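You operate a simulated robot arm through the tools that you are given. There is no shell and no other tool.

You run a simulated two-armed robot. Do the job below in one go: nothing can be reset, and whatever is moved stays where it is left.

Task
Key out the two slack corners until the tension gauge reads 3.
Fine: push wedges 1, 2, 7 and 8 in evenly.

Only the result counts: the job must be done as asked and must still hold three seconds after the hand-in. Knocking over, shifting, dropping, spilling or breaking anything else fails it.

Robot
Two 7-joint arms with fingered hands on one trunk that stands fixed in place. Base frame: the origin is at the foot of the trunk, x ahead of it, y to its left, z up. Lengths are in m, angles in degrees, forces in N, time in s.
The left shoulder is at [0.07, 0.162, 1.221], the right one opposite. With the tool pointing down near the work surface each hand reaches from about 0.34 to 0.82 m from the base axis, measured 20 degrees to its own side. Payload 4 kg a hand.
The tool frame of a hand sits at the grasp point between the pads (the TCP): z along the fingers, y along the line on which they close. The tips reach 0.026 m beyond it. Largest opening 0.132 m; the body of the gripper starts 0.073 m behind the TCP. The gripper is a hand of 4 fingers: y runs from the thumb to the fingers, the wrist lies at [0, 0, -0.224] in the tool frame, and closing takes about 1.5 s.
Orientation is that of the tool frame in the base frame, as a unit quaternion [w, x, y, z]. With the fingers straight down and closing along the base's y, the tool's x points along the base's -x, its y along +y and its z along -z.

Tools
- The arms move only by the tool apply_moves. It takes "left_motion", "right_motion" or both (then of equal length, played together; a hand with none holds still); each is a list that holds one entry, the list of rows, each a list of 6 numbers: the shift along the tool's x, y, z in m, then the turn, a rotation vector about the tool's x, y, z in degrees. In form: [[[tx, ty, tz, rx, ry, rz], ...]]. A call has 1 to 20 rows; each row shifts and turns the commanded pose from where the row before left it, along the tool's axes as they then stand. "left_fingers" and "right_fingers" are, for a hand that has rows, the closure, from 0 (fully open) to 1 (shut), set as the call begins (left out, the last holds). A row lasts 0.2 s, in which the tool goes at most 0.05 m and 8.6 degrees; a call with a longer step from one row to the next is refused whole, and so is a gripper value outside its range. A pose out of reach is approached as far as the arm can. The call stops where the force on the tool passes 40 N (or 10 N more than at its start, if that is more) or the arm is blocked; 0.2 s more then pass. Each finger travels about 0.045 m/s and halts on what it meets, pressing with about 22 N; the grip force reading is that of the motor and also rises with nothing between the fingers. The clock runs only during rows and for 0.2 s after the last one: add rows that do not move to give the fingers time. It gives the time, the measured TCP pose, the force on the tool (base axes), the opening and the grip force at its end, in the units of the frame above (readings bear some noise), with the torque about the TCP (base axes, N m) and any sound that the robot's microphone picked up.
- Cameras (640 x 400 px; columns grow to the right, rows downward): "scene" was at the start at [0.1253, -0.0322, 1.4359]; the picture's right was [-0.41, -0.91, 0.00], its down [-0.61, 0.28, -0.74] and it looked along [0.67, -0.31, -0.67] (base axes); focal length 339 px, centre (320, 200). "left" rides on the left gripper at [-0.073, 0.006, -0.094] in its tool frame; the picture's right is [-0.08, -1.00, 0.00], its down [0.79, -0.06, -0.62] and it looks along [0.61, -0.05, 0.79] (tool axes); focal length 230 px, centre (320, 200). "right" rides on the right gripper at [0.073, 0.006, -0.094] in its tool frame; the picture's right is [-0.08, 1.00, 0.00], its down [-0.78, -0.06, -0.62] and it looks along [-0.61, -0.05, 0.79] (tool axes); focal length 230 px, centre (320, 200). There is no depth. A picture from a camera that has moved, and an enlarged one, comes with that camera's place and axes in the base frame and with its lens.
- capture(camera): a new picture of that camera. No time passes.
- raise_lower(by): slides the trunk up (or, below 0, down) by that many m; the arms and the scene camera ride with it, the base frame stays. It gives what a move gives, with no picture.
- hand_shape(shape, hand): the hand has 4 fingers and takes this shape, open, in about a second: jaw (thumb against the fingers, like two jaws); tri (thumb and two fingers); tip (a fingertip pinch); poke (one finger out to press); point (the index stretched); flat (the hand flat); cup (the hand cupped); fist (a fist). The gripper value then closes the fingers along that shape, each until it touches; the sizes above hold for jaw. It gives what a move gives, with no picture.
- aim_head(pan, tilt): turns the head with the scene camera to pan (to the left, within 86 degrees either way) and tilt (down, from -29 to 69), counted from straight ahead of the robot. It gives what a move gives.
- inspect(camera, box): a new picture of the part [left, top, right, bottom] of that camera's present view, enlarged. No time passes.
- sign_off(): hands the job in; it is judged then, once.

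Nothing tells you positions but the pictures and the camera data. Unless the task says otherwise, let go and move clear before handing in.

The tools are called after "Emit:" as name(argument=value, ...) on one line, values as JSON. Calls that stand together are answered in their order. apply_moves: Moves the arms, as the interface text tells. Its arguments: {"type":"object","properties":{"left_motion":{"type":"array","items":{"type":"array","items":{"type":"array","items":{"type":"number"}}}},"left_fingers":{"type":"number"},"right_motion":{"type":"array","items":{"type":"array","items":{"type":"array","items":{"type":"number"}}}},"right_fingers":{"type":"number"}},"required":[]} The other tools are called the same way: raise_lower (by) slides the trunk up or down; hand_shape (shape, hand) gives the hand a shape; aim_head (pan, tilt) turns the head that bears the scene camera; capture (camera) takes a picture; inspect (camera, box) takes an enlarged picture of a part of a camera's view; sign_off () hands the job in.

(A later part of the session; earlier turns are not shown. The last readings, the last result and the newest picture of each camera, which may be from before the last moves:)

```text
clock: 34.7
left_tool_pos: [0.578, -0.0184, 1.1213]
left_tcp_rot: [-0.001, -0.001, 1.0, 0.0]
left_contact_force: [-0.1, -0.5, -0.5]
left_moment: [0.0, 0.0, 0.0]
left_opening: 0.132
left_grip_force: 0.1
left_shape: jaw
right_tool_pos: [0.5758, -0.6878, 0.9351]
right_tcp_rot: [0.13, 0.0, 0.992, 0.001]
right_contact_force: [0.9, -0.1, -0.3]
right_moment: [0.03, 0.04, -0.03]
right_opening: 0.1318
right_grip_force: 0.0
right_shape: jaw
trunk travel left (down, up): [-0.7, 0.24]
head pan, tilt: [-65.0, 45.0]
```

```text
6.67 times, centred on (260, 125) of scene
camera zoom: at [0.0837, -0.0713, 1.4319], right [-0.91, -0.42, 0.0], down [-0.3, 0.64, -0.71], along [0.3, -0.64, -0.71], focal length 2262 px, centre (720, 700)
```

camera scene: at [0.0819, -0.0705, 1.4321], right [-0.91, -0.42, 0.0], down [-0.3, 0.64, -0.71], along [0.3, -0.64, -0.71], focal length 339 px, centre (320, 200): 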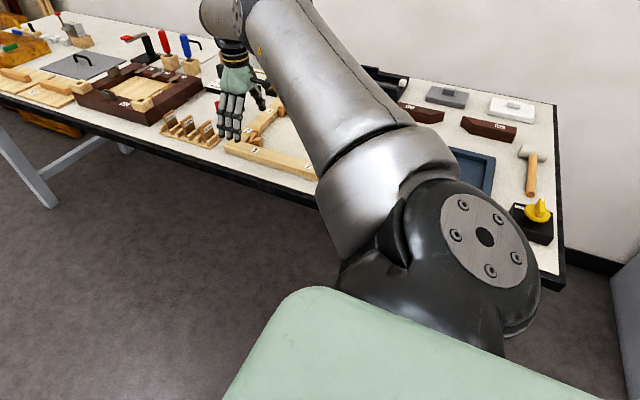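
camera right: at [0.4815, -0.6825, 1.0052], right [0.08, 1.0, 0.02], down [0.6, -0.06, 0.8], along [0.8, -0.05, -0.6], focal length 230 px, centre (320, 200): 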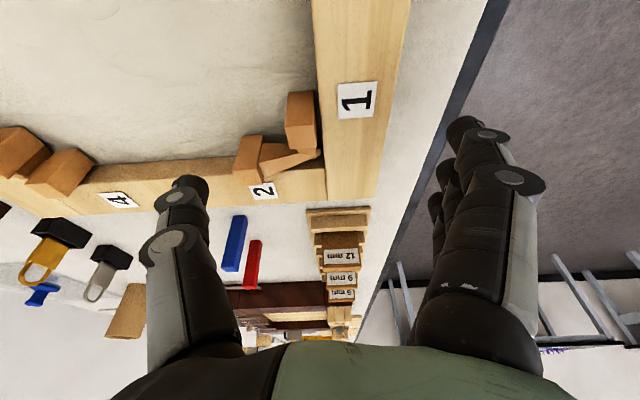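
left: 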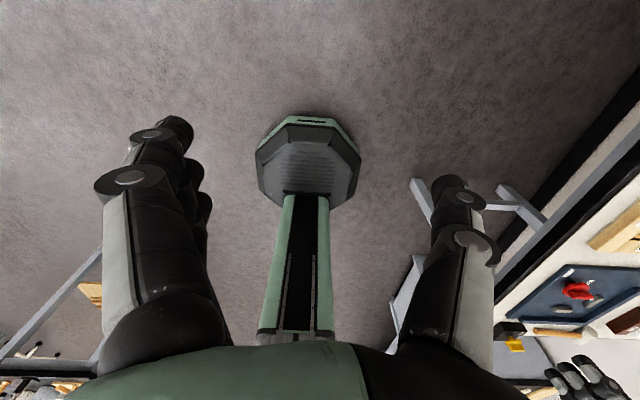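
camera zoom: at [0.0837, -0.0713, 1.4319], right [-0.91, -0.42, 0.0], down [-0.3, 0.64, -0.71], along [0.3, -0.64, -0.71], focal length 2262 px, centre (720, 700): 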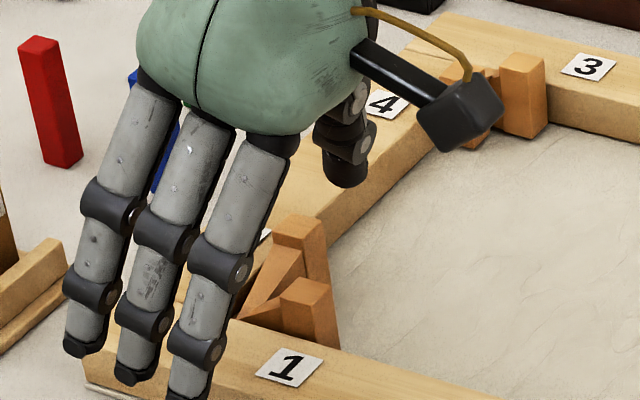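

Thumb is at about (0.581, −0.76), clear of the left rail by several millimetres. I'll go down the last bit.

Emit:
apply_moves(right_motion=[[[0.0045, 0, 0.0128, 0, 0, 0], [0.0044, 0, 0.0128, 0, 0, 0], [0, 0, 0, 0, 0, 0]]])

Emit:
inspect(camera="right", box=[120, 80, 360, 230])

Emit:
inspect(camera="scene", box=[220, 95, 300, 155])

```text
clock: 35.5
left_tool_pos: [0.5778, -0.0207, 1.1214]
left_tcp_rot: [0.0, -0.001, 1.0, -0.001]
left_contact_force: [0.0, 0.2, 0.1]
left_moment: [-0.01, 0.02, 0.0]
left_opening: 0.1316
left_grip_force: 0.0
left_shape: jaw
right_tool_pos: [0.5733, -0.6867, 0.9072]
right_tcp_rot: [0.13, 0.0, 0.991, 0.0]
right_contact_force: [-0.2, -0.9, -0.2]
right_moment: [-0.02, 0.0, 0.03]
right_opening: 0.132
right_grip_force: 0.1
right_shape: jaw
trunk travel left (down, up): [-0.7, 0.24]
head pan, tilt: [-65.0, 45.0]
```

```text
2.67 times, centred on (240, 155) of right
camera zoom: at [0.4796, -0.6823, 0.9779], right [0.08, 1.0, 0.02], down [0.6, -0.06, 0.8], along [0.8, -0.05, -0.6], focal length 614 px, centre (533, 320)
```

zoom: 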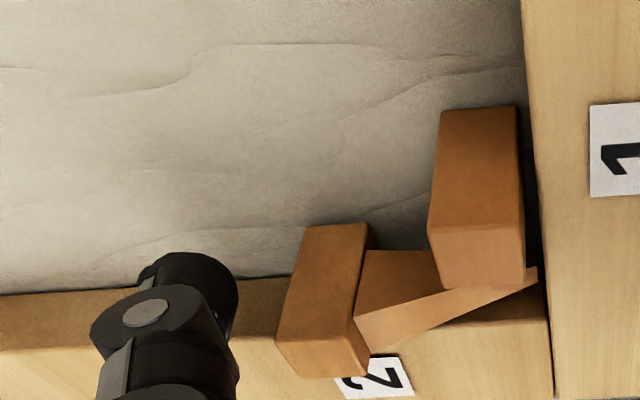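

```text
6.67 times, centred on (260, 125) of scene
camera zoom: at [0.0835, -0.0712, 1.432], right [-0.91, -0.42, 0.0], down [-0.3, 0.64, -0.71], along [0.3, -0.64, -0.71], focal length 2262 px, centre (720, 700)
```

zoom: 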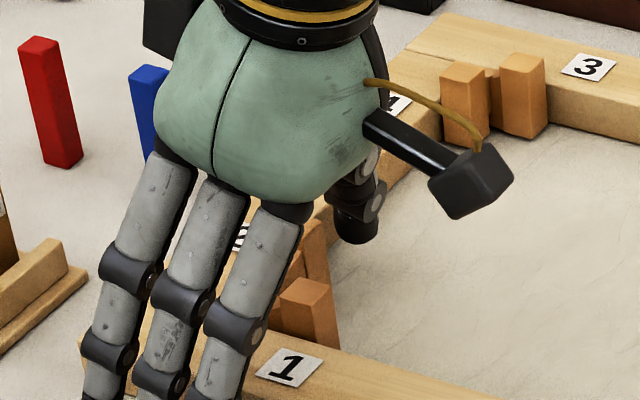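

The view is clear: the thumb is about 10 mm from wedge 2's head. I'll approach and then push towards +y in steps.

Emit:
apply_moves(right_motion=[[[0, 0.004, 0, 0, 0, 0], [0, 0.004, 0, 0, 0, 0], [0, 0.002, 0, 0, 0, 0], [0, 0, 0, 0, 0, 0]]])

Emit:
inspect(camera="right", box=[120, 80, 360, 230])

Emit:
capture(camera="right")

```text
clock: 36.5
left_tool_pos: [0.5787, -0.0192, 1.1229]
left_tcp_rot: [-0.001, 0.0, 1.0, 0.0]
left_contact_force: [0.5, 0.1, -0.5]
left_moment: [0.01, 0.03, 0.01]
left_opening: 0.1317
left_grip_force: 0.1
left_shape: jaw
right_tool_pos: [0.5737, -0.677, 0.9078]
right_tcp_rot: [0.131, 0.0, 0.991, 0.0]
right_contact_force: [-0.5, -0.3, -0.3]
right_moment: [-0.02, 0.0, -0.02]
right_opening: 0.1319
right_grip_force: 0.0
right_shape: jaw
trunk travel left (down, up): [-0.7, 0.24]
head pan, tilt: [-65.0, 45.0]
```

```text
2.67 times, centred on (240, 155) of right
camera zoom: at [0.4797, -0.6723, 0.9778], right [0.07, 1.0, 0.02], down [0.6, -0.06, 0.8], along [0.8, -0.05, -0.6], focal length 614 px, centre (533, 320)
```

zoom: 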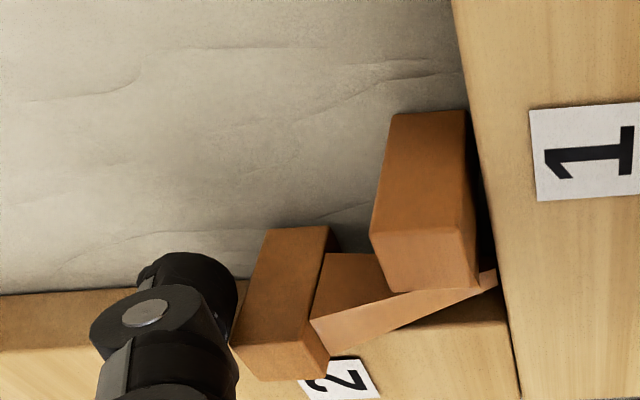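

```text
taken
camera right: at [0.4797, -0.6723, 0.9778], right [0.07, 1.0, 0.02], down [0.6, -0.06, 0.8], along [0.8, -0.05, -0.6], focal length 230 px, centre (320, 200)
```

right: 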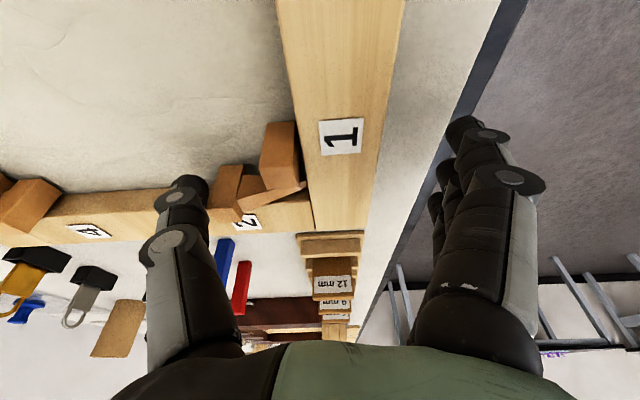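

Just about touching. Pushing wedge 2 in steps.

Emit:
apply_moves(right_motion=[[[0, 0.0025, 0, 0, 0, 0], [0, 0.0025, 0, 0, 0, 0], [0, 0.002, 0, 0, 0, 0], [0, 0, 0, 0, 0, 0]]])

Emit:
inspect(camera="right", box=[120, 80, 360, 230])

Emit:
inspect(camera="scene", box=[240, 120, 288, 150])

```text
clock: 37.5
left_tool_pos: [0.5781, -0.0193, 1.1216]
left_tcp_rot: [0.0, -0.001, 1.0, 0.001]
left_contact_force: [-0.1, 0.3, 0.6]
left_moment: [0.04, 0.0, -0.01]
left_opening: 0.1317
left_grip_force: 0.0
left_shape: jaw
right_tool_pos: [0.5739, -0.6704, 0.9082]
right_tcp_rot: [0.131, -0.001, 0.991, 0.001]
right_contact_force: [-1.3, 0.0, 0.0]
right_moment: [-0.01, 0.02, -0.05]
right_opening: 0.1317
right_grip_force: 0.1
right_shape: jaw
trunk travel left (down, up): [-0.7, 0.24]
head pan, tilt: [-65.0, 45.0]
```

```text
2.67 times, centred on (240, 155) of right
camera zoom: at [0.4795, -0.665, 0.9776], right [0.07, 1.0, 0.02], down [0.6, -0.06, 0.8], along [0.8, -0.05, -0.6], focal length 614 px, centre (533, 320)
```

zoom: 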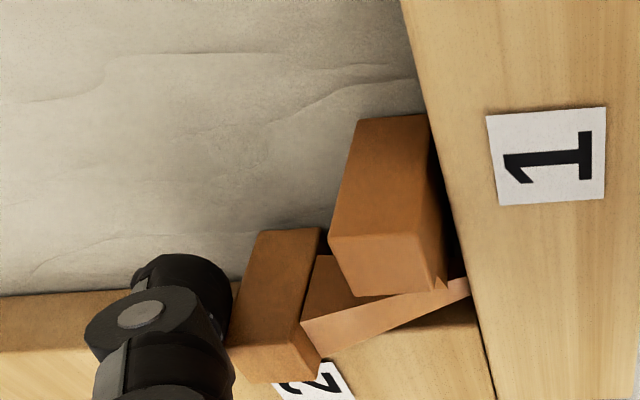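

```text
13.33 times, centred on (264, 135) of scene
camera zoom: at [0.0836, -0.0716, 1.4319], right [-0.91, -0.42, 0.0], down [-0.3, 0.64, -0.71], along [0.3, -0.64, -0.71], focal length 4524 px, centre (1067, 1067)
```

zoom: 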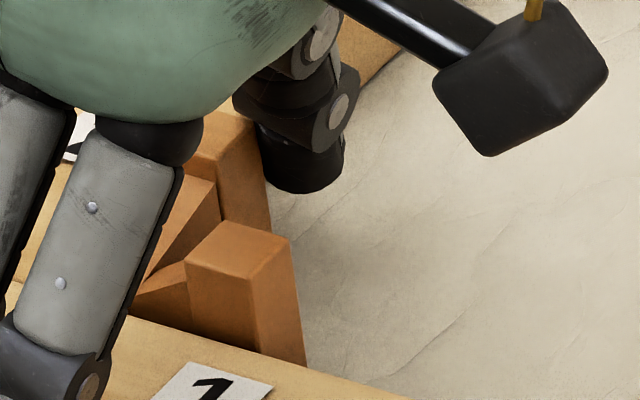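

Wedge 2 is in about 4.8 mm. I'll push about 4.5 mm more, then back off and read the gauge.

Emit:
apply_moves(right_motion=[[[0, 0.0015, 0, 0, 0, 0], [0, 0.0015, 0, 0, 0, 0], [0, 0.001, 0, 0, 0, 0], [0, 0, 0, 0, 0, 0]]])

Emit:
inspect(camera="right", box=[120, 80, 360, 230])

```text
clock: 38.5
left_tool_pos: [0.5786, -0.0185, 1.1211]
left_tcp_rot: [-0.001, 0.0, 1.0, 0.0]
left_contact_force: [0.0, -0.4, -0.9]
left_moment: [-0.04, -0.02, 0.0]
left_opening: 0.1318
left_grip_force: 0.1
left_shape: jaw
right_tool_pos: [0.5746, -0.6655, 0.9057]
right_tcp_rot: [0.13, 0.0, 0.991, 0.0]
right_contact_force: [-0.9, -0.1, 0.4]
right_moment: [0.03, 0.02, -0.06]
right_opening: 0.1319
right_grip_force: 0.0
right_shape: jaw
trunk travel left (down, up): [-0.7, 0.24]
head pan, tilt: [-65.0, 45.0]
```

```text
2.67 times, centred on (240, 155) of right
camera zoom: at [0.4796, -0.6611, 0.9775], right [0.07, 1.0, 0.02], down [0.6, -0.06, 0.8], along [0.8, -0.05, -0.6], focal length 614 px, centre (533, 320)
```

zoom: 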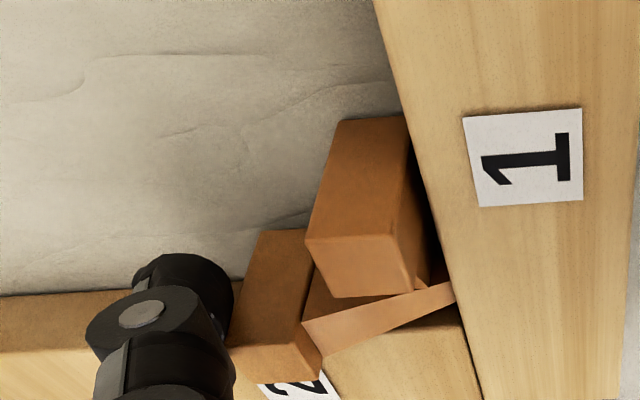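

Wedge 2 is in about 8.8 mm. I'll back off, lift straight up, undo the lean, and move away to where the scene camera can see the gauge.

Emit:
apply_moves(right_motion=[[[0, -0.01, 0, 0, 0, 0], [-0.0078, 0, -0.029, 0, 0, 0], [-0.0078, 0, -0.029, 0, 0, 0], [-0.0078, 0, -0.029, 0, 0, 0], [0, 0, 0, 0, 5, 0], [0, 0, 0, 0, 5, 0], [0, 0, 0, 0, 5, 0], [0.035, 0.026, 0, 0, 0, 0], [0.035, 0.026, 0, 0, 0, 0], [0.035, 0.026, 0, 0, 0, 0], [0.035, 0.026, 0, 0, 0, 0], [0.035, 0.026, 0, 0, 0, 0], [0.035, 0.026, 0, 0, 0, 0], [0, 0, 0, 0, 0, 0]]])

Emit:
inspect(camera="scene", box=[312, 84, 360, 114])

Emit:
inspect(camera="scene", box=[310, 145, 358, 175])

Emit:
inspect(camera="scene", box=[240, 120, 288, 150])

Emit:
capture(camera="scene")

```text
clock: 41.5
left_tool_pos: [0.5785, -0.0181, 1.1212]
left_tcp_rot: [-0.001, -0.001, 1.0, 0.0]
left_contact_force: [1.3, -0.9, 0.2]
left_moment: [-0.03, 0.03, 0.01]
left_opening: 0.132
left_grip_force: 0.0
left_shape: jaw
right_tool_pos: [0.3642, -0.5201, 0.9961]
right_tcp_rot: [-0.001, 0.0, 1.0, 0.0]
right_contact_force: [-0.1, 1.8, 0.2]
right_moment: [-0.02, -0.01, -0.02]
right_opening: 0.1319
right_grip_force: 0.1
right_shape: jaw
trunk travel left (down, up): [-0.7, 0.24]
head pan, tilt: [-65.0, 45.0]
```

```text
13.33 times, centred on (336, 99) of scene
camera zoom: at [0.0846, -0.0714, 1.4318], right [-0.91, -0.42, 0.0], down [-0.3, 0.64, -0.71], along [0.3, -0.64, -0.71], focal length 4524 px, centre (107, 1547)
```

zoom: 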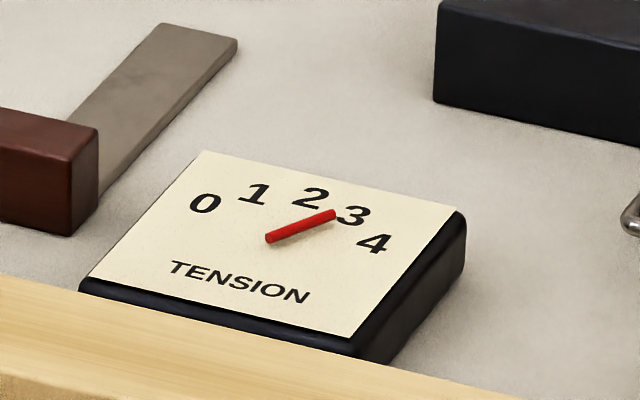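

```text
13.33 times, centred on (334, 160) of scene
camera zoom: at [0.0846, -0.0714, 1.4318], right [-0.91, -0.42, 0.0], down [-0.3, 0.64, -0.71], along [0.3, -0.64, -0.71], focal length 4524 px, centre (133, 733)
```

zoom: 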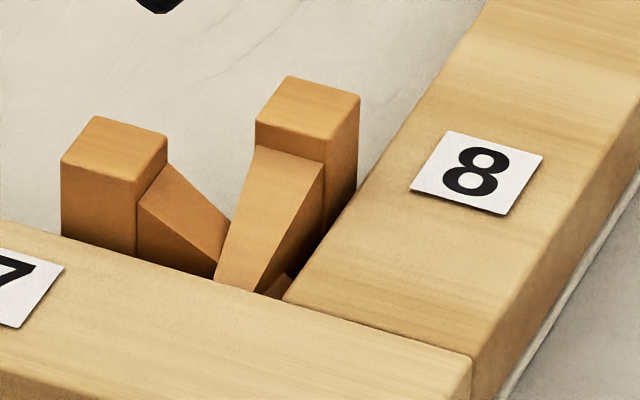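

```text
13.33 times, centred on (264, 135) of scene
camera zoom: at [0.0846, -0.0714, 1.4318], right [-0.91, -0.42, 0.0], down [-0.3, 0.64, -0.71], along [0.3, -0.64, -0.71], focal length 4524 px, centre (1067, 1067)
```

zoom: 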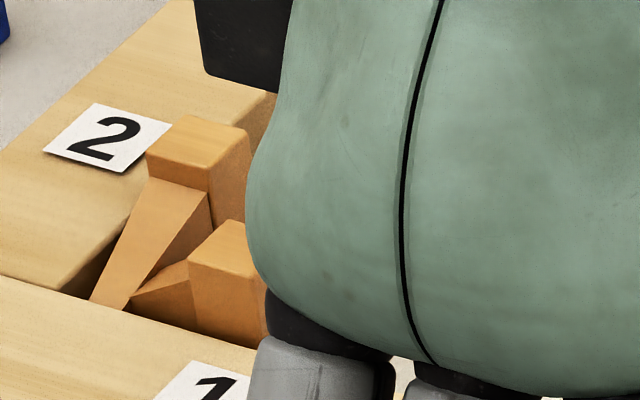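

```text
taken
camera scene: at [0.0846, -0.0714, 1.4318], right [-0.91, -0.42, 0.0], down [-0.3, 0.64, -0.71], along [0.3, -0.64, -0.71], focal length 339 px, centre (320, 200)
```

scene: 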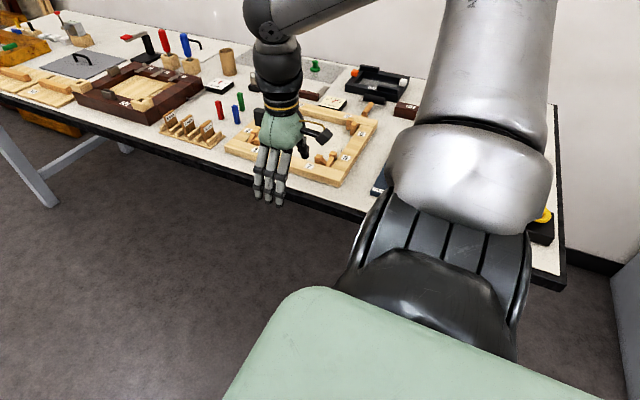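

All four wedges are now in by about 10–12 mm, with 8 the deepest at about 11.7, and the gauge needle points at roughly 3. I'll bring the right-hand camera round for a steeper view to confirm the reading.

Emit:
apply_moves(right_motion=[[[0, 0, -0.03, 0, 0, 0], [0, 0, -0.04, 0, 0, 0], [0, 0, -0.04, 0, 0, 0], [0, 0, -0.03, 0, 0, 8.2], [0, 0, 0, 0, 0, 8.2], [0, 0, 0, 0, 0, 8.2], [0, 0, 0, 0, 0, 8.2], [0, 0, 0, 0, 0, 8.2], [0, 0, 0, 0, 0, 8.2], [0, 0, 0, 0, 0, 8.2], [0, 0, 0, 0, 0, 8.2], [0, 0, 0, 0, 0, 8.2], [0, 0, 0, 0, 0, 8.2], [0, 0, 0, 0, 0, 8.0], [-0.03, 0.03, 0, 0, 0, 0], [-0.03, 0.03, 0, 0, 0, 0], [-0.03, 0.03, 0, 0, 0, 0], [0, 0, 0, 0, 0, 0]]])

Emit:
capture(camera="right")

Emit:
capture(camera="scene")

```text
clock: 45.3
left_tool_pos: [0.5794, -0.0193, 1.1218]
left_tcp_rot: [0.0, 0.0, 1.0, 0.0]
left_contact_force: [-0.5, -0.2, 0.5]
left_moment: [-0.04, -0.03, 0.02]
left_opening: 0.132
left_grip_force: 0.1
left_shape: jaw
right_tool_pos: [0.4545, -0.611, 1.137]
right_tcp_rot: [0.001, 0.707, 0.707, 0.001]
right_contact_force: [0.1, -0.5, 0.6]
right_moment: [-0.04, -0.02, -0.01]
right_opening: 0.132
right_grip_force: 0.1
right_shape: jaw
trunk travel left (down, up): [-0.7, 0.24]
head pan, tilt: [-65.0, 45.0]
```

```text
taken
camera right: at [0.4598, -0.5388, 1.2296], right [1.0, -0.08, 0.0], down [-0.06, -0.79, 0.62], along [-0.05, -0.61, -0.79], focal length 230 px, centre (320, 200)
```

right: 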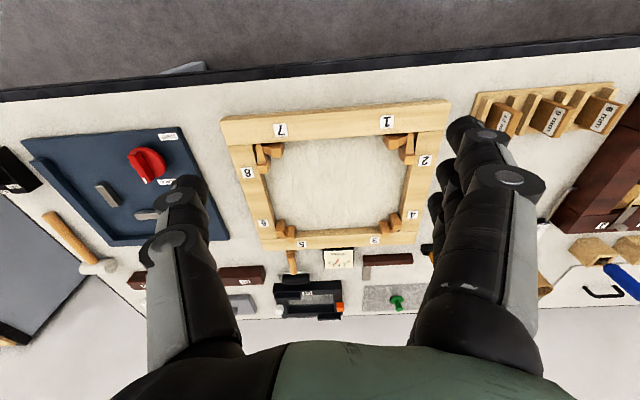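

```text
taken
camera scene: at [0.0828, -0.0715, 1.432], right [-0.91, -0.42, 0.0], down [-0.3, 0.64, -0.71], along [0.3, -0.64, -0.71], focal length 339 px, centre (320, 200)
```

scene: 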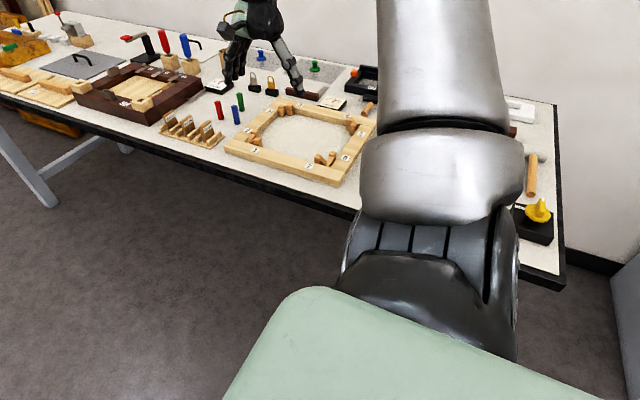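

Emit:
inspect(camera="right", box=[318, 244, 358, 274])

Emit:
inspect(camera="right", box=[215, 90, 455, 260])

Emit:
inspect(camera="scene", box=[312, 84, 360, 114])

Emit:
inspect(camera="scene", box=[310, 145, 358, 175])

Emit:
inspect(camera="scene", box=[240, 120, 288, 150])

```text
13.33 times, centred on (338, 259) of right
camera zoom: at [0.4598, -0.5388, 1.2296], right [1.0, -0.08, 0.0], down [-0.06, -0.79, 0.62], along [-0.05, -0.61, -0.79], focal length 3068 px, centre (80, -587)
```

zoom: 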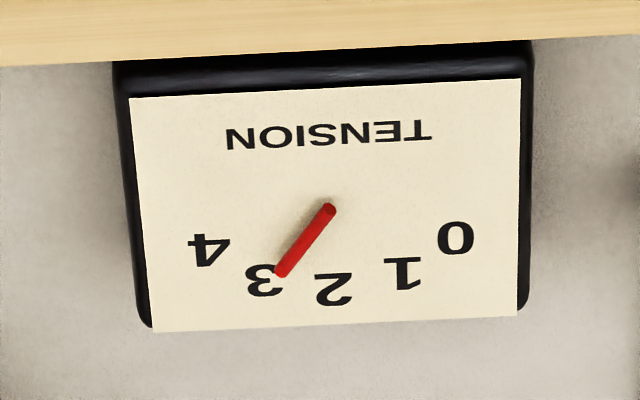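

```text
2.35 times, centred on (335, 175) of right
camera zoom: at [0.4598, -0.5388, 1.2296], right [1.0, -0.08, 0.0], down [-0.06, -0.79, 0.62], along [-0.05, -0.61, -0.79], focal length 541 px, centre (285, 259)
```

zoom: 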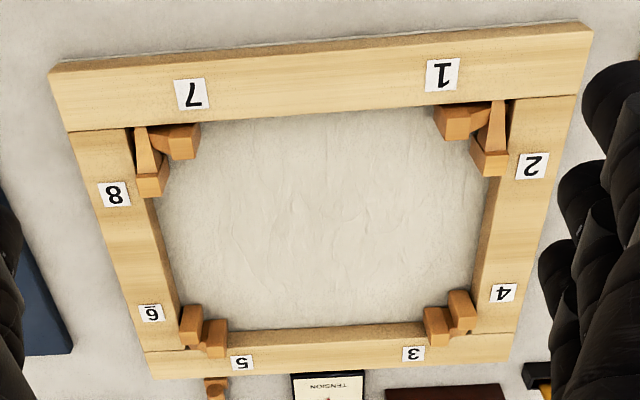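

```text
13.33 times, centred on (336, 99) of scene
camera zoom: at [0.0828, -0.0715, 1.432], right [-0.91, -0.42, 0.0], down [-0.3, 0.64, -0.71], along [0.3, -0.64, -0.71], focal length 4524 px, centre (107, 1547)
```

zoom: 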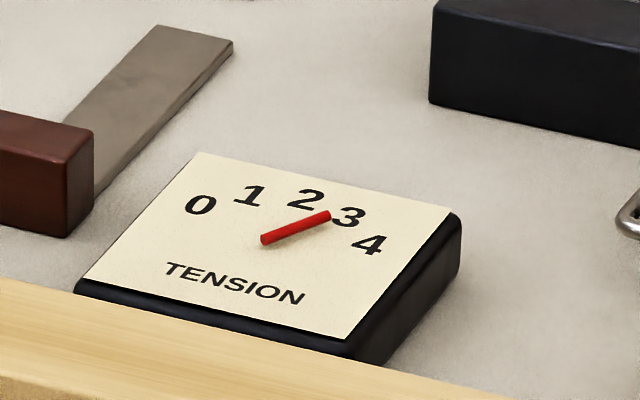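

```text
13.33 times, centred on (334, 160) of scene
camera zoom: at [0.0828, -0.0715, 1.432], right [-0.91, -0.42, 0.0], down [-0.3, 0.64, -0.71], along [0.3, -0.64, -0.71], focal length 4524 px, centre (133, 733)
```

zoom: 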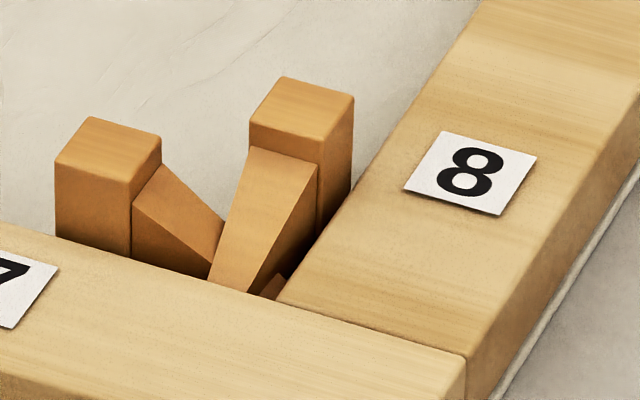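

```text
13.33 times, centred on (264, 135) of scene
camera zoom: at [0.0828, -0.0715, 1.432], right [-0.91, -0.42, 0.0], down [-0.3, 0.64, -0.71], along [0.3, -0.64, -0.71], focal length 4524 px, centre (1067, 1067)
```

zoom: 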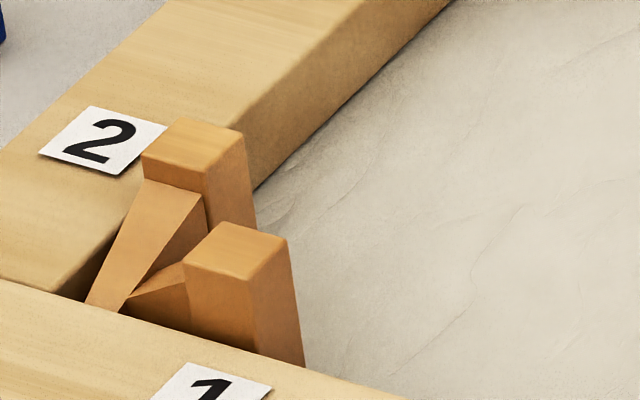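

A careful calculation from both cameras puts the needle at about 2.9, with 30° per unit and the needle at roughly 27°. I'll measure each wedge's depth from above to decide where the last few tenths should go.

Emit:
inspect(camera="right", box=[240, 125, 304, 165])

Emit:
inspect(camera="right", box=[370, 120, 434, 160])

Emit:
inspect(camera="right", box=[327, 249, 351, 267])

```text
10.00 times, centred on (272, 145) of right
camera zoom: at [0.4598, -0.5388, 1.2296], right [1.0, -0.08, 0.0], down [-0.06, -0.79, 0.62], along [-0.05, -0.61, -0.79], focal length 2301 px, centre (800, 750)
```

zoom: 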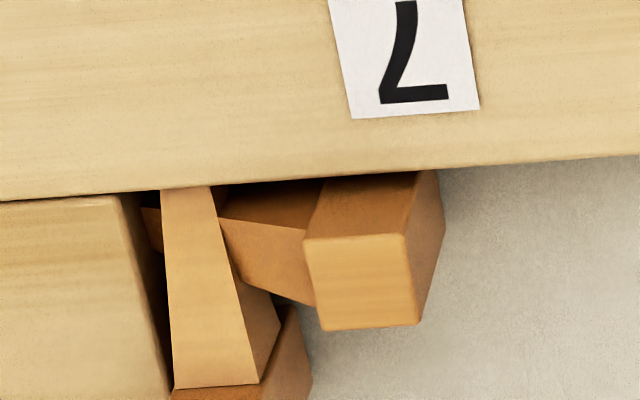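

```text
10.00 times, centred on (402, 140) of right
camera zoom: at [0.4598, -0.5388, 1.2296], right [1.0, -0.08, 0.0], down [-0.06, -0.79, 0.62], along [-0.05, -0.61, -0.79], focal length 2301 px, centre (-500, 800)
```

zoom: 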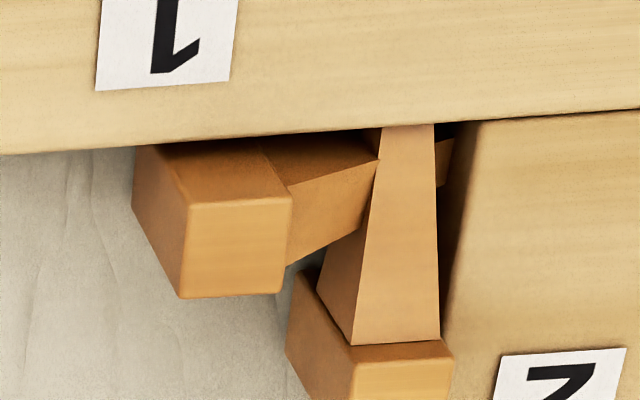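

```text
16.00 times, centred on (339, 258) of right
camera zoom: at [0.4598, -0.5388, 1.2296], right [1.0, -0.08, 0.0], down [-0.06, -0.79, 0.62], along [-0.05, -0.61, -0.79], focal length 3681 px, centre (16, -728)
```

zoom: 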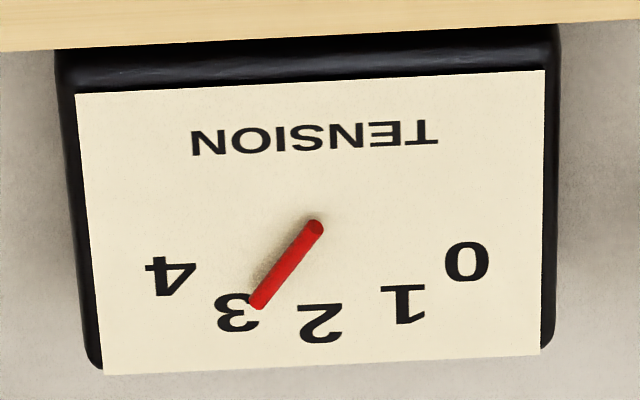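

Emit:
inspect(camera="right", box=[236, 138, 300, 178])

Emit:
inspect(camera="right", box=[370, 138, 434, 178])

```text
10.00 times, centred on (268, 158) of right
camera zoom: at [0.4598, -0.5388, 1.2296], right [1.0, -0.08, 0.0], down [-0.06, -0.79, 0.62], along [-0.05, -0.61, -0.79], focal length 2301 px, centre (840, 620)
```

zoom: 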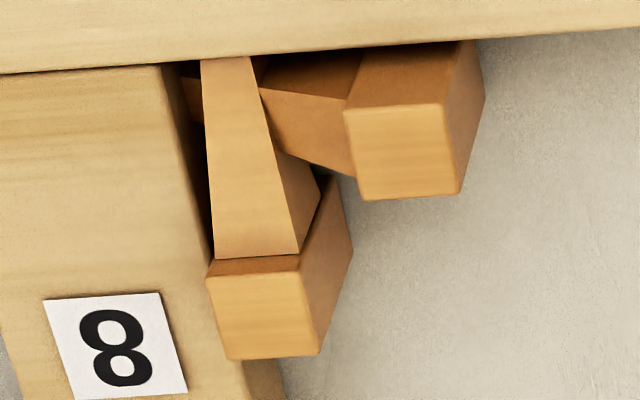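

```text
10.00 times, centred on (402, 158) of right
camera zoom: at [0.4598, -0.5388, 1.2296], right [1.0, -0.08, 0.0], down [-0.06, -0.79, 0.62], along [-0.05, -0.61, -0.79], focal length 2301 px, centre (-500, 620)
```

zoom: 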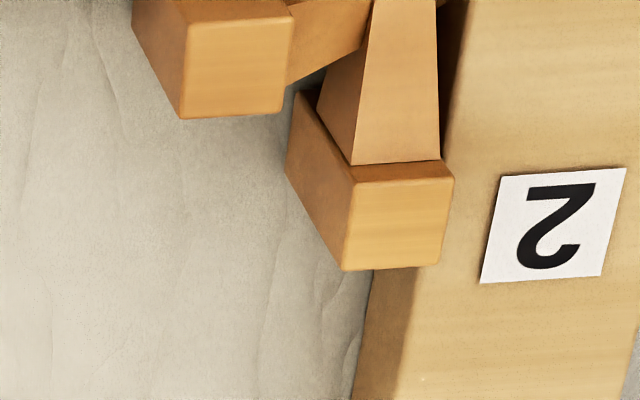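

Depths are quite even: protrusions are about 46 mm (7), 47 mm (8), 45 mm (1) and 48.5 mm (2). Wedges 2 and 7 have travelled least and the gauge is about 0.09 short, so I'll nudge wedge 2 by about 2 mm, then finish with wedge 7 while the gauge is in view.

Emit:
apply_moves(right_motion=[[[0, 0, 0, 0, 0, -8.2], [0, 0, 0, 0, 0, -8.2], [0, 0, 0, 0, 0, -8.2], [0, 0, 0, 0, 0, -8.2], [0, 0, 0, 0, 0, -8.2], [0, 0, 0, 0, 0, -8.2], [0, 0, 0, 0, 0, -8.2], [0, 0, 0, 0, 0, -8.2], [0, 0, 0, 0, 0, -8.2], [0, 0, 0, 0, 0, -8.2], [0, 0, 0, 0, 0, -8.0], [-0.022, -0.0128, 0.032, 0, 0, 0], [-0.022, -0.0128, 0.032, 0, 0, 0], [-0.022, -0.0128, 0.032, 0, 0, 0], [-0.022, -0.0128, 0.032, 0, 0, 0], [-0.022, -0.0128, 0.032, 0, 0, 0], [0, 0, 0, 0, -5, 0], [0, 0, 0, 0, -5, 0], [0, 0, 0, 0, -5, 0], [0, 0, 0, 0, 0, 0]]])

Emit:
capture(camera="right")

```text
clock: 49.5
left_tool_pos: [0.5785, -0.0189, 1.1202]
left_tcp_rot: [-0.001, 0.0, 1.0, 0.0]
left_contact_force: [0.0, 0.5, 0.1]
left_moment: [0.01, -0.02, -0.01]
left_opening: 0.1318
left_grip_force: 0.1
left_shape: jaw
right_tool_pos: [0.5658, -0.6742, 0.9784]
right_tcp_rot: [0.131, 0.0, 0.991, 0.0]
right_contact_force: [0.1, 0.6, 1.0]
right_moment: [0.01, -0.01, 0.01]
right_opening: 0.1319
right_grip_force: 0.0
right_shape: jaw
trunk travel left (down, up): [-0.7, 0.24]
head pan, tilt: [-65.0, 45.0]
```

```text
taken
camera right: at [0.47, -0.6688, 1.0483], right [0.08, 1.0, 0.02], down [0.6, -0.06, 0.8], along [0.8, -0.05, -0.6], focal length 230 px, centre (320, 200)
```

right: 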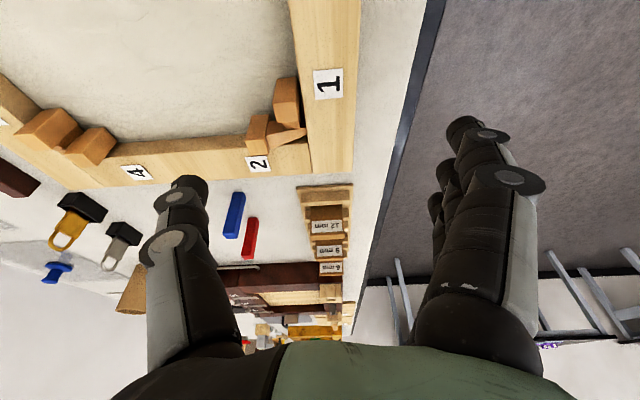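

Emit:
apply_moves(right_motion=[[[-0.0087, -0.002, 0.0023, 0, 0, 0], [0.0061, 0, 0.0227, 0, 0, 0], [0.0061, 0, 0.0227, 0, 0, 0], [0.0061, 0, 0.0227, 0, 0, 0], [0, 0.003, 0, 0, 0, 0], [0, 0.003, 0, 0, 0, 0], [0, 0, 0, 0, 0, 0]]])

Emit:
inspect(camera="right", box=[120, 80, 360, 230])

```text
clock: 51.1
left_tool_pos: [0.5777, -0.0199, 1.1213]
left_tcp_rot: [-0.001, 0.001, 1.0, 0.0]
left_contact_force: [0.4, 0.1, -0.4]
left_moment: [-0.01, -0.04, 0.01]
left_opening: 0.1317
left_grip_force: 0.0
left_shape: jaw
right_tool_pos: [0.5732, -0.67, 0.9056]
right_tcp_rot: [0.13, 0.0, 0.991, 0.0]
right_contact_force: [-0.4, -0.2, 0.4]
right_moment: [-0.02, -0.05, 0.0]
right_opening: 0.1318
right_grip_force: 0.0
right_shape: jaw
trunk travel left (down, up): [-0.7, 0.24]
head pan, tilt: [-65.0, 45.0]
```

```text
2.67 times, centred on (240, 155) of right
camera zoom: at [0.4788, -0.6655, 0.9765], right [0.08, 1.0, 0.02], down [0.6, -0.06, 0.8], along [0.8, -0.05, -0.6], focal length 614 px, centre (533, 320)
```

zoom: 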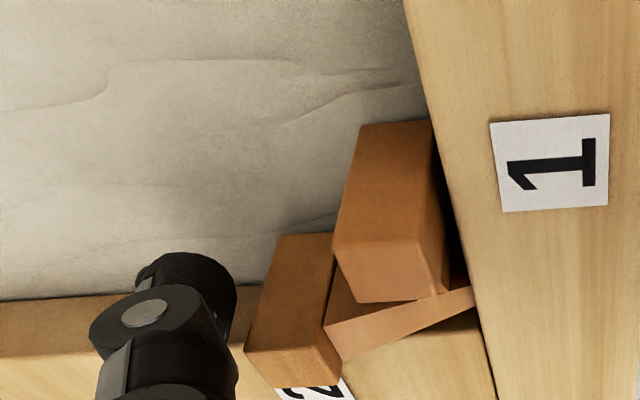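

Gap to the head is about 4.4 mm judging from the previous contact pose. I'll close it and push 2 mm further.

Emit:
apply_moves(right_motion=[[[0, 0.003, 0, 0, 0, 0], [0, 0.0015, 0, 0, 0, 0], [0, 0.0012, 0, 0, 0, 0], [0, 0.0008, 0, 0, 0, 0], [0, 0, 0, 0, 0, 0]]])

Emit:
inspect(camera="right", box=[120, 80, 360, 230])

```text
clock: 52.3
left_tool_pos: [0.579, -0.0192, 1.1219]
left_tcp_rot: [-0.002, -0.001, 1.0, 0.0]
left_contact_force: [-0.5, -0.6, 0.1]
left_moment: [-0.03, 0.0, 0.0]
left_opening: 0.1319
left_grip_force: 0.1
left_shape: jaw
right_tool_pos: [0.5734, -0.6648, 0.907]
right_tcp_rot: [0.131, 0.0, 0.991, 0.0]
right_contact_force: [-0.1, -0.4, -0.2]
right_moment: [0.03, -0.02, -0.05]
right_opening: 0.1317
right_grip_force: 0.1
right_shape: jaw
trunk travel left (down, up): [-0.7, 0.24]
head pan, tilt: [-65.0, 45.0]
```

```text
2.67 times, centred on (240, 155) of right
camera zoom: at [0.4785, -0.6588, 0.9771], right [0.07, 1.0, 0.02], down [0.6, -0.06, 0.8], along [0.8, -0.05, -0.6], focal length 614 px, centre (533, 320)
```

zoom: 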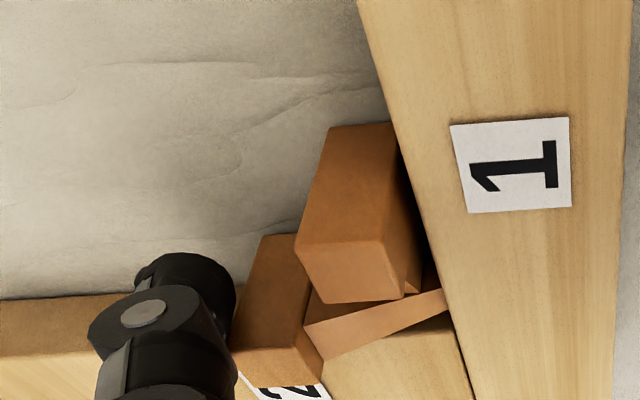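

Wedge 2 has moved about 2–3 mm more. I'll back off, lift and return to the viewing spot to re-read the gauge.

Emit:
apply_moves(right_motion=[[[0, -0.01, 0, 0, 0, 0], [-0.0078, 0, -0.029, 0, 0, 0], [-0.0078, 0, -0.029, 0, 0, 0], [-0.0078, 0, -0.029, 0, 0, 0], [0, 0, 0, 0, 5, 0], [0, 0, 0, 0, 5, 0], [0, 0, 0, 0, 5, 0], [0.035, 0.026, 0, 0, 0, 0], [0.035, 0.026, 0, 0, 0, 0], [0.035, 0.026, 0, 0, 0, 0], [0.035, 0.026, 0, 0, 0, 0], [0.035, 0.026, 0, 0, 0, 0], [0.035, 0.026, 0, 0, 0, 0], [0, 0, 0, 0, 0, 0]]])

Emit:
inspect(camera="scene", box=[318, 88, 350, 108])

Emit:
inspect(camera="scene", box=[312, 84, 360, 114])

Emit:
inspect(camera="scene", box=[240, 120, 288, 150])

```text
clock: 55.3
left_tool_pos: [0.5796, -0.0175, 1.1204]
left_tcp_rot: [-0.001, 0.0, 1.0, 0.0]
left_contact_force: [1.5, 0.0, 0.1]
left_moment: [0.0, -0.01, 0.01]
left_opening: 0.1319
left_grip_force: 0.0
left_shape: jaw
right_tool_pos: [0.3635, -0.5177, 0.996]
right_tcp_rot: [-0.001, -0.001, 1.0, -0.001]
right_contact_force: [0.7, -0.1, -0.2]
right_moment: [-0.01, -0.01, 0.0]
right_opening: 0.1321
right_grip_force: 0.1
right_shape: jaw
trunk travel left (down, up): [-0.7, 0.24]
head pan, tilt: [-65.0, 45.0]
```

```text
16.00 times, centred on (334, 98) of scene
camera zoom: at [0.0846, -0.0714, 1.4318], right [-0.91, -0.42, 0.0], down [-0.3, 0.64, -0.71], along [0.3, -0.64, -0.71], focal length 5429 px, centre (96, 1832)
```

zoom: 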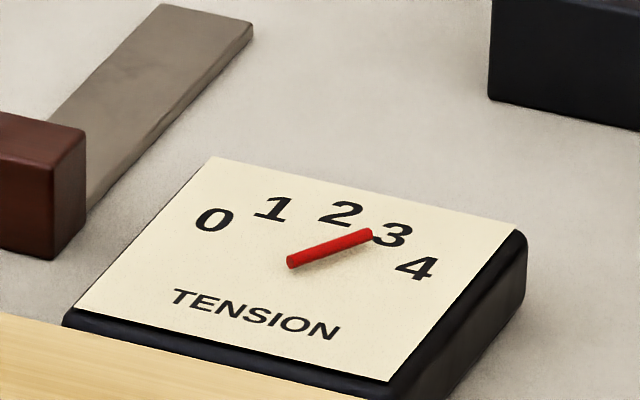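

```text
13.33 times, centred on (336, 99) of scene
camera zoom: at [0.0846, -0.0714, 1.4318], right [-0.91, -0.42, 0.0], down [-0.3, 0.64, -0.71], along [0.3, -0.64, -0.71], focal length 4524 px, centre (107, 1547)
```

zoom: 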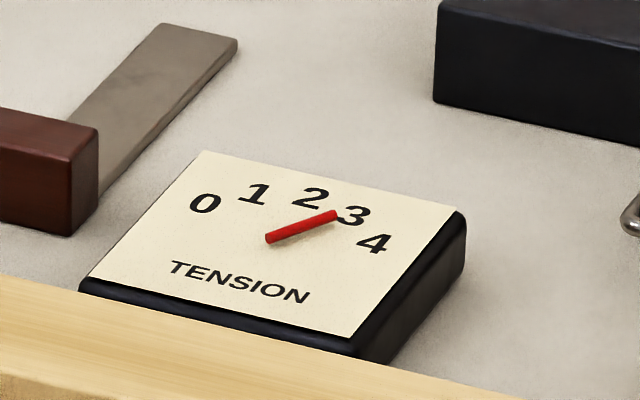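

```text
13.33 times, centred on (264, 135) of scene
camera zoom: at [0.0846, -0.0714, 1.4318], right [-0.91, -0.42, 0.0], down [-0.3, 0.64, -0.71], along [0.3, -0.64, -0.71], focal length 4524 px, centre (1067, 1067)
```

zoom: 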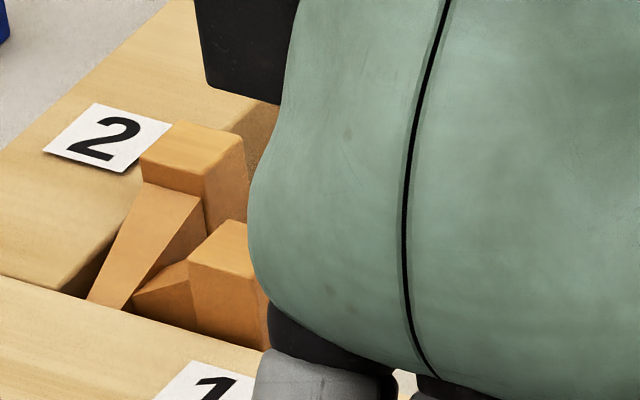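

Same camera position as before: wedge 2 moved another 2.7 mm or so and the gauge now reads about 2.97. I'll give wedge 7, the least-travelled one, a final nudge of about 1 mm with the gauge in view.

Emit:
apply_moves(right_motion=[[[-0.0193, -0.0367, 0, 0, 0, 0], [-0.0193, -0.0367, 0, 0, 0, 0], [-0.0194, -0.0366, 0, 0, 0, 0], [0, 0, 0.04, 0, 0, 0], [0, 0, 0.03, 0, 0, 0], [0, 0, 0.022, 0, 0, 0], [0.008, 0, 0, 0, 0, 0], [0.006, 0, 0, 0, 0, 0], [0, 0, 0, 0, 0, 0]]], right_fingers=0.1)

Emit:
inspect(camera="right", box=[40, 20, 360, 220])

Emit:
inspect(camera="scene", box=[300, 140, 360, 180])

Emit:
inspect(camera="scene", box=[318, 88, 350, 108])

```text
clock: 57.3
left_tool_pos: [0.5784, -0.0187, 1.1217]
left_tcp_rot: [-0.001, 0.0, 1.0, 0.0]
left_contact_force: [-0.5, -0.5, -0.4]
left_moment: [-0.01, 0.0, 0.0]
left_opening: 0.1318
left_grip_force: 0.1
left_shape: jaw
right_tool_pos: [0.4072, -0.6274, 0.9046]
right_tcp_rot: [0.0, 0.0, 1.0, 0.0]
right_contact_force: [-0.5, -0.3, 0.5]
right_moment: [-0.01, 0.0, 0.02]
right_opening: 0.119
right_grip_force: 0.1
right_shape: jaw
trunk travel left (down, up): [-0.7, 0.24]
head pan, tilt: [-65.0, 45.0]
```

```text
2.00 times, centred on (200, 120) of right
camera zoom: at [0.3342, -0.6229, 0.9976], right [0.08, 1.0, 0.0], down [0.79, -0.06, 0.62], along [0.61, -0.05, -0.79], focal length 460 px, centre (560, 360)
```

zoom: 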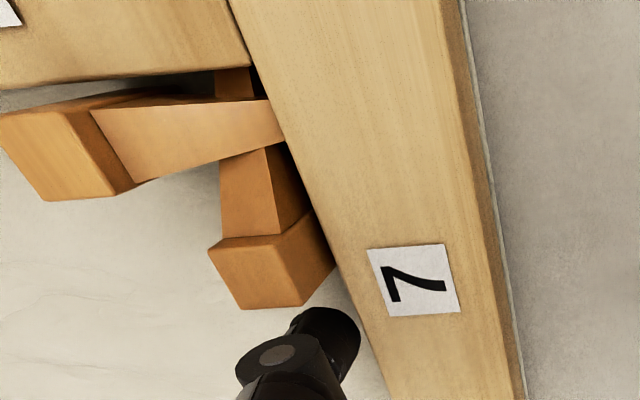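

```text
10.00 times, centred on (330, 160) of scene
camera zoom: at [0.0841, -0.0715, 1.4319], right [-0.91, -0.42, 0.0], down [-0.3, 0.64, -0.71], along [0.3, -0.64, -0.71], focal length 3393 px, centre (220, 600)
```

zoom: 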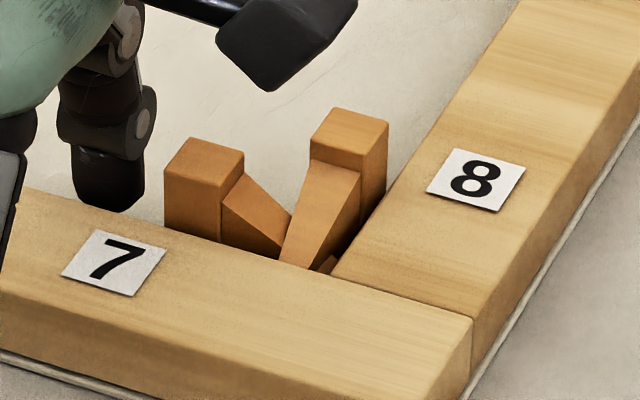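

```text
16.00 times, centred on (334, 98) of scene
camera zoom: at [0.0841, -0.0715, 1.4319], right [-0.91, -0.42, 0.0], down [-0.3, 0.64, -0.71], along [0.3, -0.64, -0.71], focal length 5429 px, centre (96, 1832)
```

zoom: 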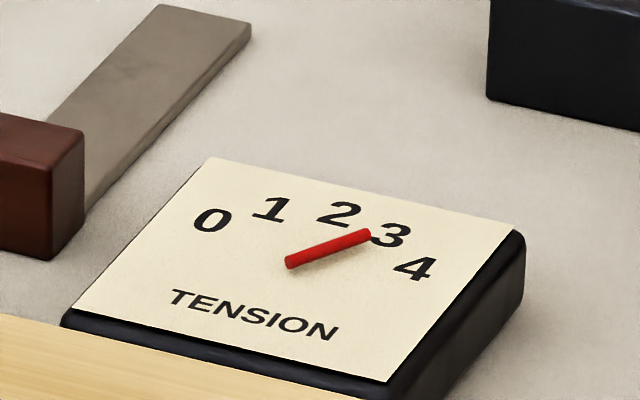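

About 10 mm to the previous contact position. I'll move in, finishing just past contact.

Emit:
apply_moves(right_motion=[[[0.004, 0, 0, 0, 0, 0], [0.004, 0, 0, 0, 0, 0], [0.002, 0, 0, 0, 0, 0], [0.0008, 0, 0, 0, 0, 0], [0, 0, 0, 0, 0, 0]]])

Emit:
inspect(camera="right", box=[40, 20, 360, 220])

Emit:
inspect(camera="scene", box=[310, 145, 358, 175])

Emit:
inspect(camera="scene", box=[318, 88, 350, 108])

```text
clock: 58.5
left_tool_pos: [0.5799, -0.0184, 1.1222]
left_tcp_rot: [0.0, 0.001, 1.0, 0.0]
left_contact_force: [0.1, -0.1, -0.3]
left_moment: [0.0, -0.01, -0.02]
left_opening: 0.1316
left_grip_force: 0.2
left_shape: jaw
right_tool_pos: [0.3967, -0.6265, 0.904]
right_tcp_rot: [0.0, 0.0, 1.0, 0.0]
right_contact_force: [0.5, 0.6, 0.3]
right_moment: [0.01, 0.03, 0.02]
right_opening: 0.1189
right_grip_force: 0.1
right_shape: jaw
trunk travel left (down, up): [-0.7, 0.24]
head pan, tilt: [-65.0, 45.0]
```

```text
2.00 times, centred on (200, 120) of right
camera zoom: at [0.3235, -0.6228, 0.9973], right [0.08, 1.0, 0.0], down [0.79, -0.06, 0.62], along [0.61, -0.05, -0.79], focal length 460 px, centre (560, 360)
```

zoom: 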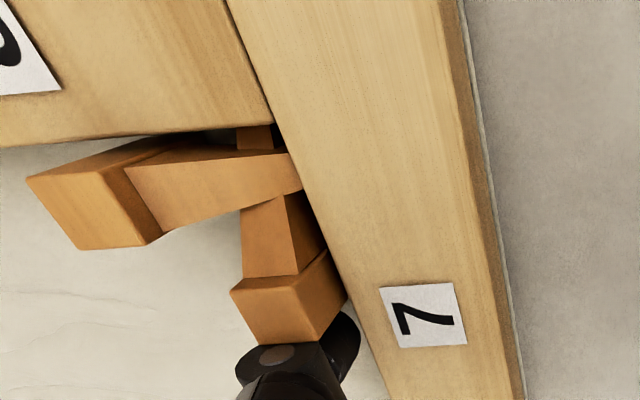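

```text
13.33 times, centred on (334, 160) of scene
camera zoom: at [0.0836, -0.0715, 1.4319], right [-0.91, -0.42, 0.0], down [-0.3, 0.64, -0.71], along [0.3, -0.64, -0.71], focal length 4524 px, centre (133, 733)
```

zoom: 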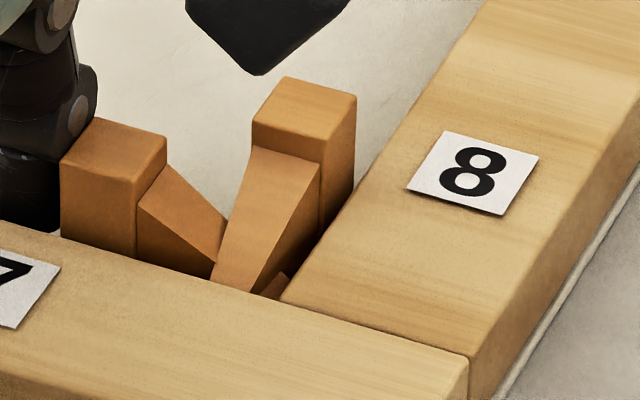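

```text
16.00 times, centred on (334, 98) of scene
camera zoom: at [0.0836, -0.0715, 1.4319], right [-0.91, -0.42, 0.0], down [-0.3, 0.64, -0.71], along [0.3, -0.64, -0.71], focal length 5429 px, centre (96, 1832)
```

zoom: 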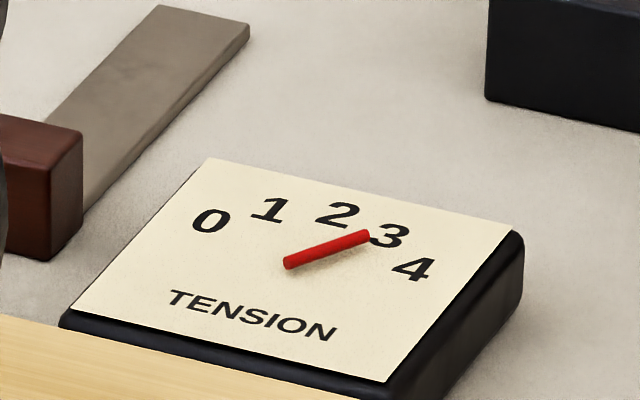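

The wedge has moved about 0.6 mm and the gauge reads about 3.0. I'll back off, lift away, and verify the reading from the steeper right-hand view.

Emit:
apply_moves(right_motion=[[[-0.012, 0, 0, 0, 0, 0], [0, 0, -0.04, 0, 0, 0], [0, 0, -0.04, 0, 0, 0], [0, 0.03, -0.03, 0, 0, 0], [0, 0.03, -0.04, 0, 0, 0], [0, 0.03, -0.04, 0, 0, 0], [0, 0.02, -0.04, 0, 0, 0], [0, 0, 0, 0, 0, 0]]])

Emit:
apply_moves(right_motion=[[[0, 0, 0, 0, 0, 8.2], [0, 0, 0, 0, 0, 8.2], [0, 0, 0, 0, 0, 8.2], [0, 0, 0, 0, 0, 8.2], [0, 0, 0, 0, 0, 8.2], [0, 0, 0, 0, 0, 8.2], [0, 0, 0, 0, 0, 8.2], [0, 0, 0, 0, 0, 8.2], [0, 0, 0, 0, 0, 8.2], [0, 0, 0, 0, 0, 8.2], [0, 0, 0, 0, 0, 8.0], [-0.03, 0.015, 0, 0, 0, 0], [-0.03, 0.015, 0, 0, 0, 0], [-0.03, 0.015, 0, 0, 0, 0], [0, 0, 0, 0, 0, 0]]])

Emit:
capture(camera="right")

Emit:
capture(camera="scene")

```text
clock: 60.3
left_tool_pos: [0.5788, -0.0202, 1.1221]
left_tcp_rot: [0.0, -0.001, 1.0, 0.001]
left_contact_force: [-1.3, -0.3, -0.5]
left_moment: [0.0, 0.01, -0.01]
left_opening: 0.1318
left_grip_force: 0.0
left_shape: jaw
right_tool_pos: [0.4083, -0.5184, 1.1356]
right_tcp_rot: [0.0, 0.001, 1.0, 0.0]
right_contact_force: [-0.5, -0.8, 0.4]
right_moment: [0.01, -0.01, 0.0]
right_opening: 0.1188
right_grip_force: 0.0
right_shape: jaw
trunk travel left (down, up): [-0.7, 0.24]
head pan, tilt: [-65.0, 45.0]
```

```text
clock: 63.5
left_tool_pos: [0.5792, -0.0189, 1.1228]
left_tcp_rot: [0.0, 0.0, 1.0, 0.0]
left_contact_force: [-0.6, -0.1, -0.7]
left_moment: [0.01, 0.03, -0.01]
left_opening: 0.1318
left_grip_force: 0.0
left_shape: jaw
right_tool_pos: [0.4538, -0.6078, 1.1352]
right_tcp_rot: [0.0, 0.708, 0.706, 0.0]
right_contact_force: [0.0, 0.3, -0.5]
right_moment: [-0.03, -0.03, -0.02]
right_opening: 0.1189
right_grip_force: 0.0
right_shape: jaw
trunk travel left (down, up): [-0.7, 0.24]
head pan, tilt: [-65.0, 45.0]
```

```text
taken
camera right: at [0.4584, -0.5355, 1.2283], right [1.0, -0.08, 0.0], down [-0.06, -0.78, 0.62], along [-0.05, -0.61, -0.79], focal length 230 px, centre (320, 200)
```

right: 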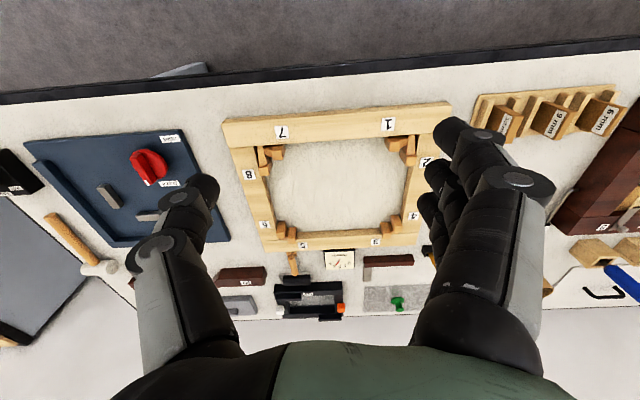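

```text
taken
camera scene: at [0.0831, -0.0714, 1.432], right [-0.91, -0.42, 0.0], down [-0.3, 0.64, -0.71], along [0.3, -0.64, -0.71], focal length 339 px, centre (320, 200)
```

scene: 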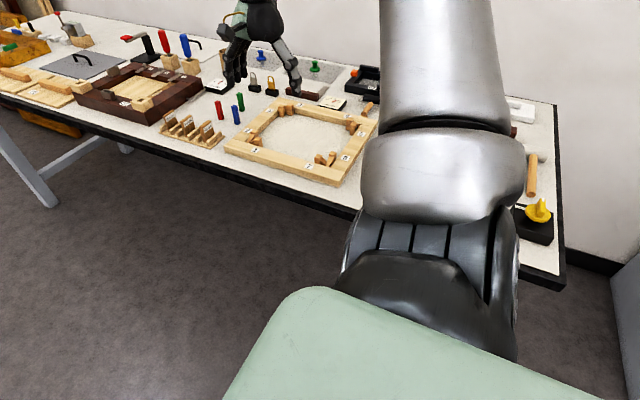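

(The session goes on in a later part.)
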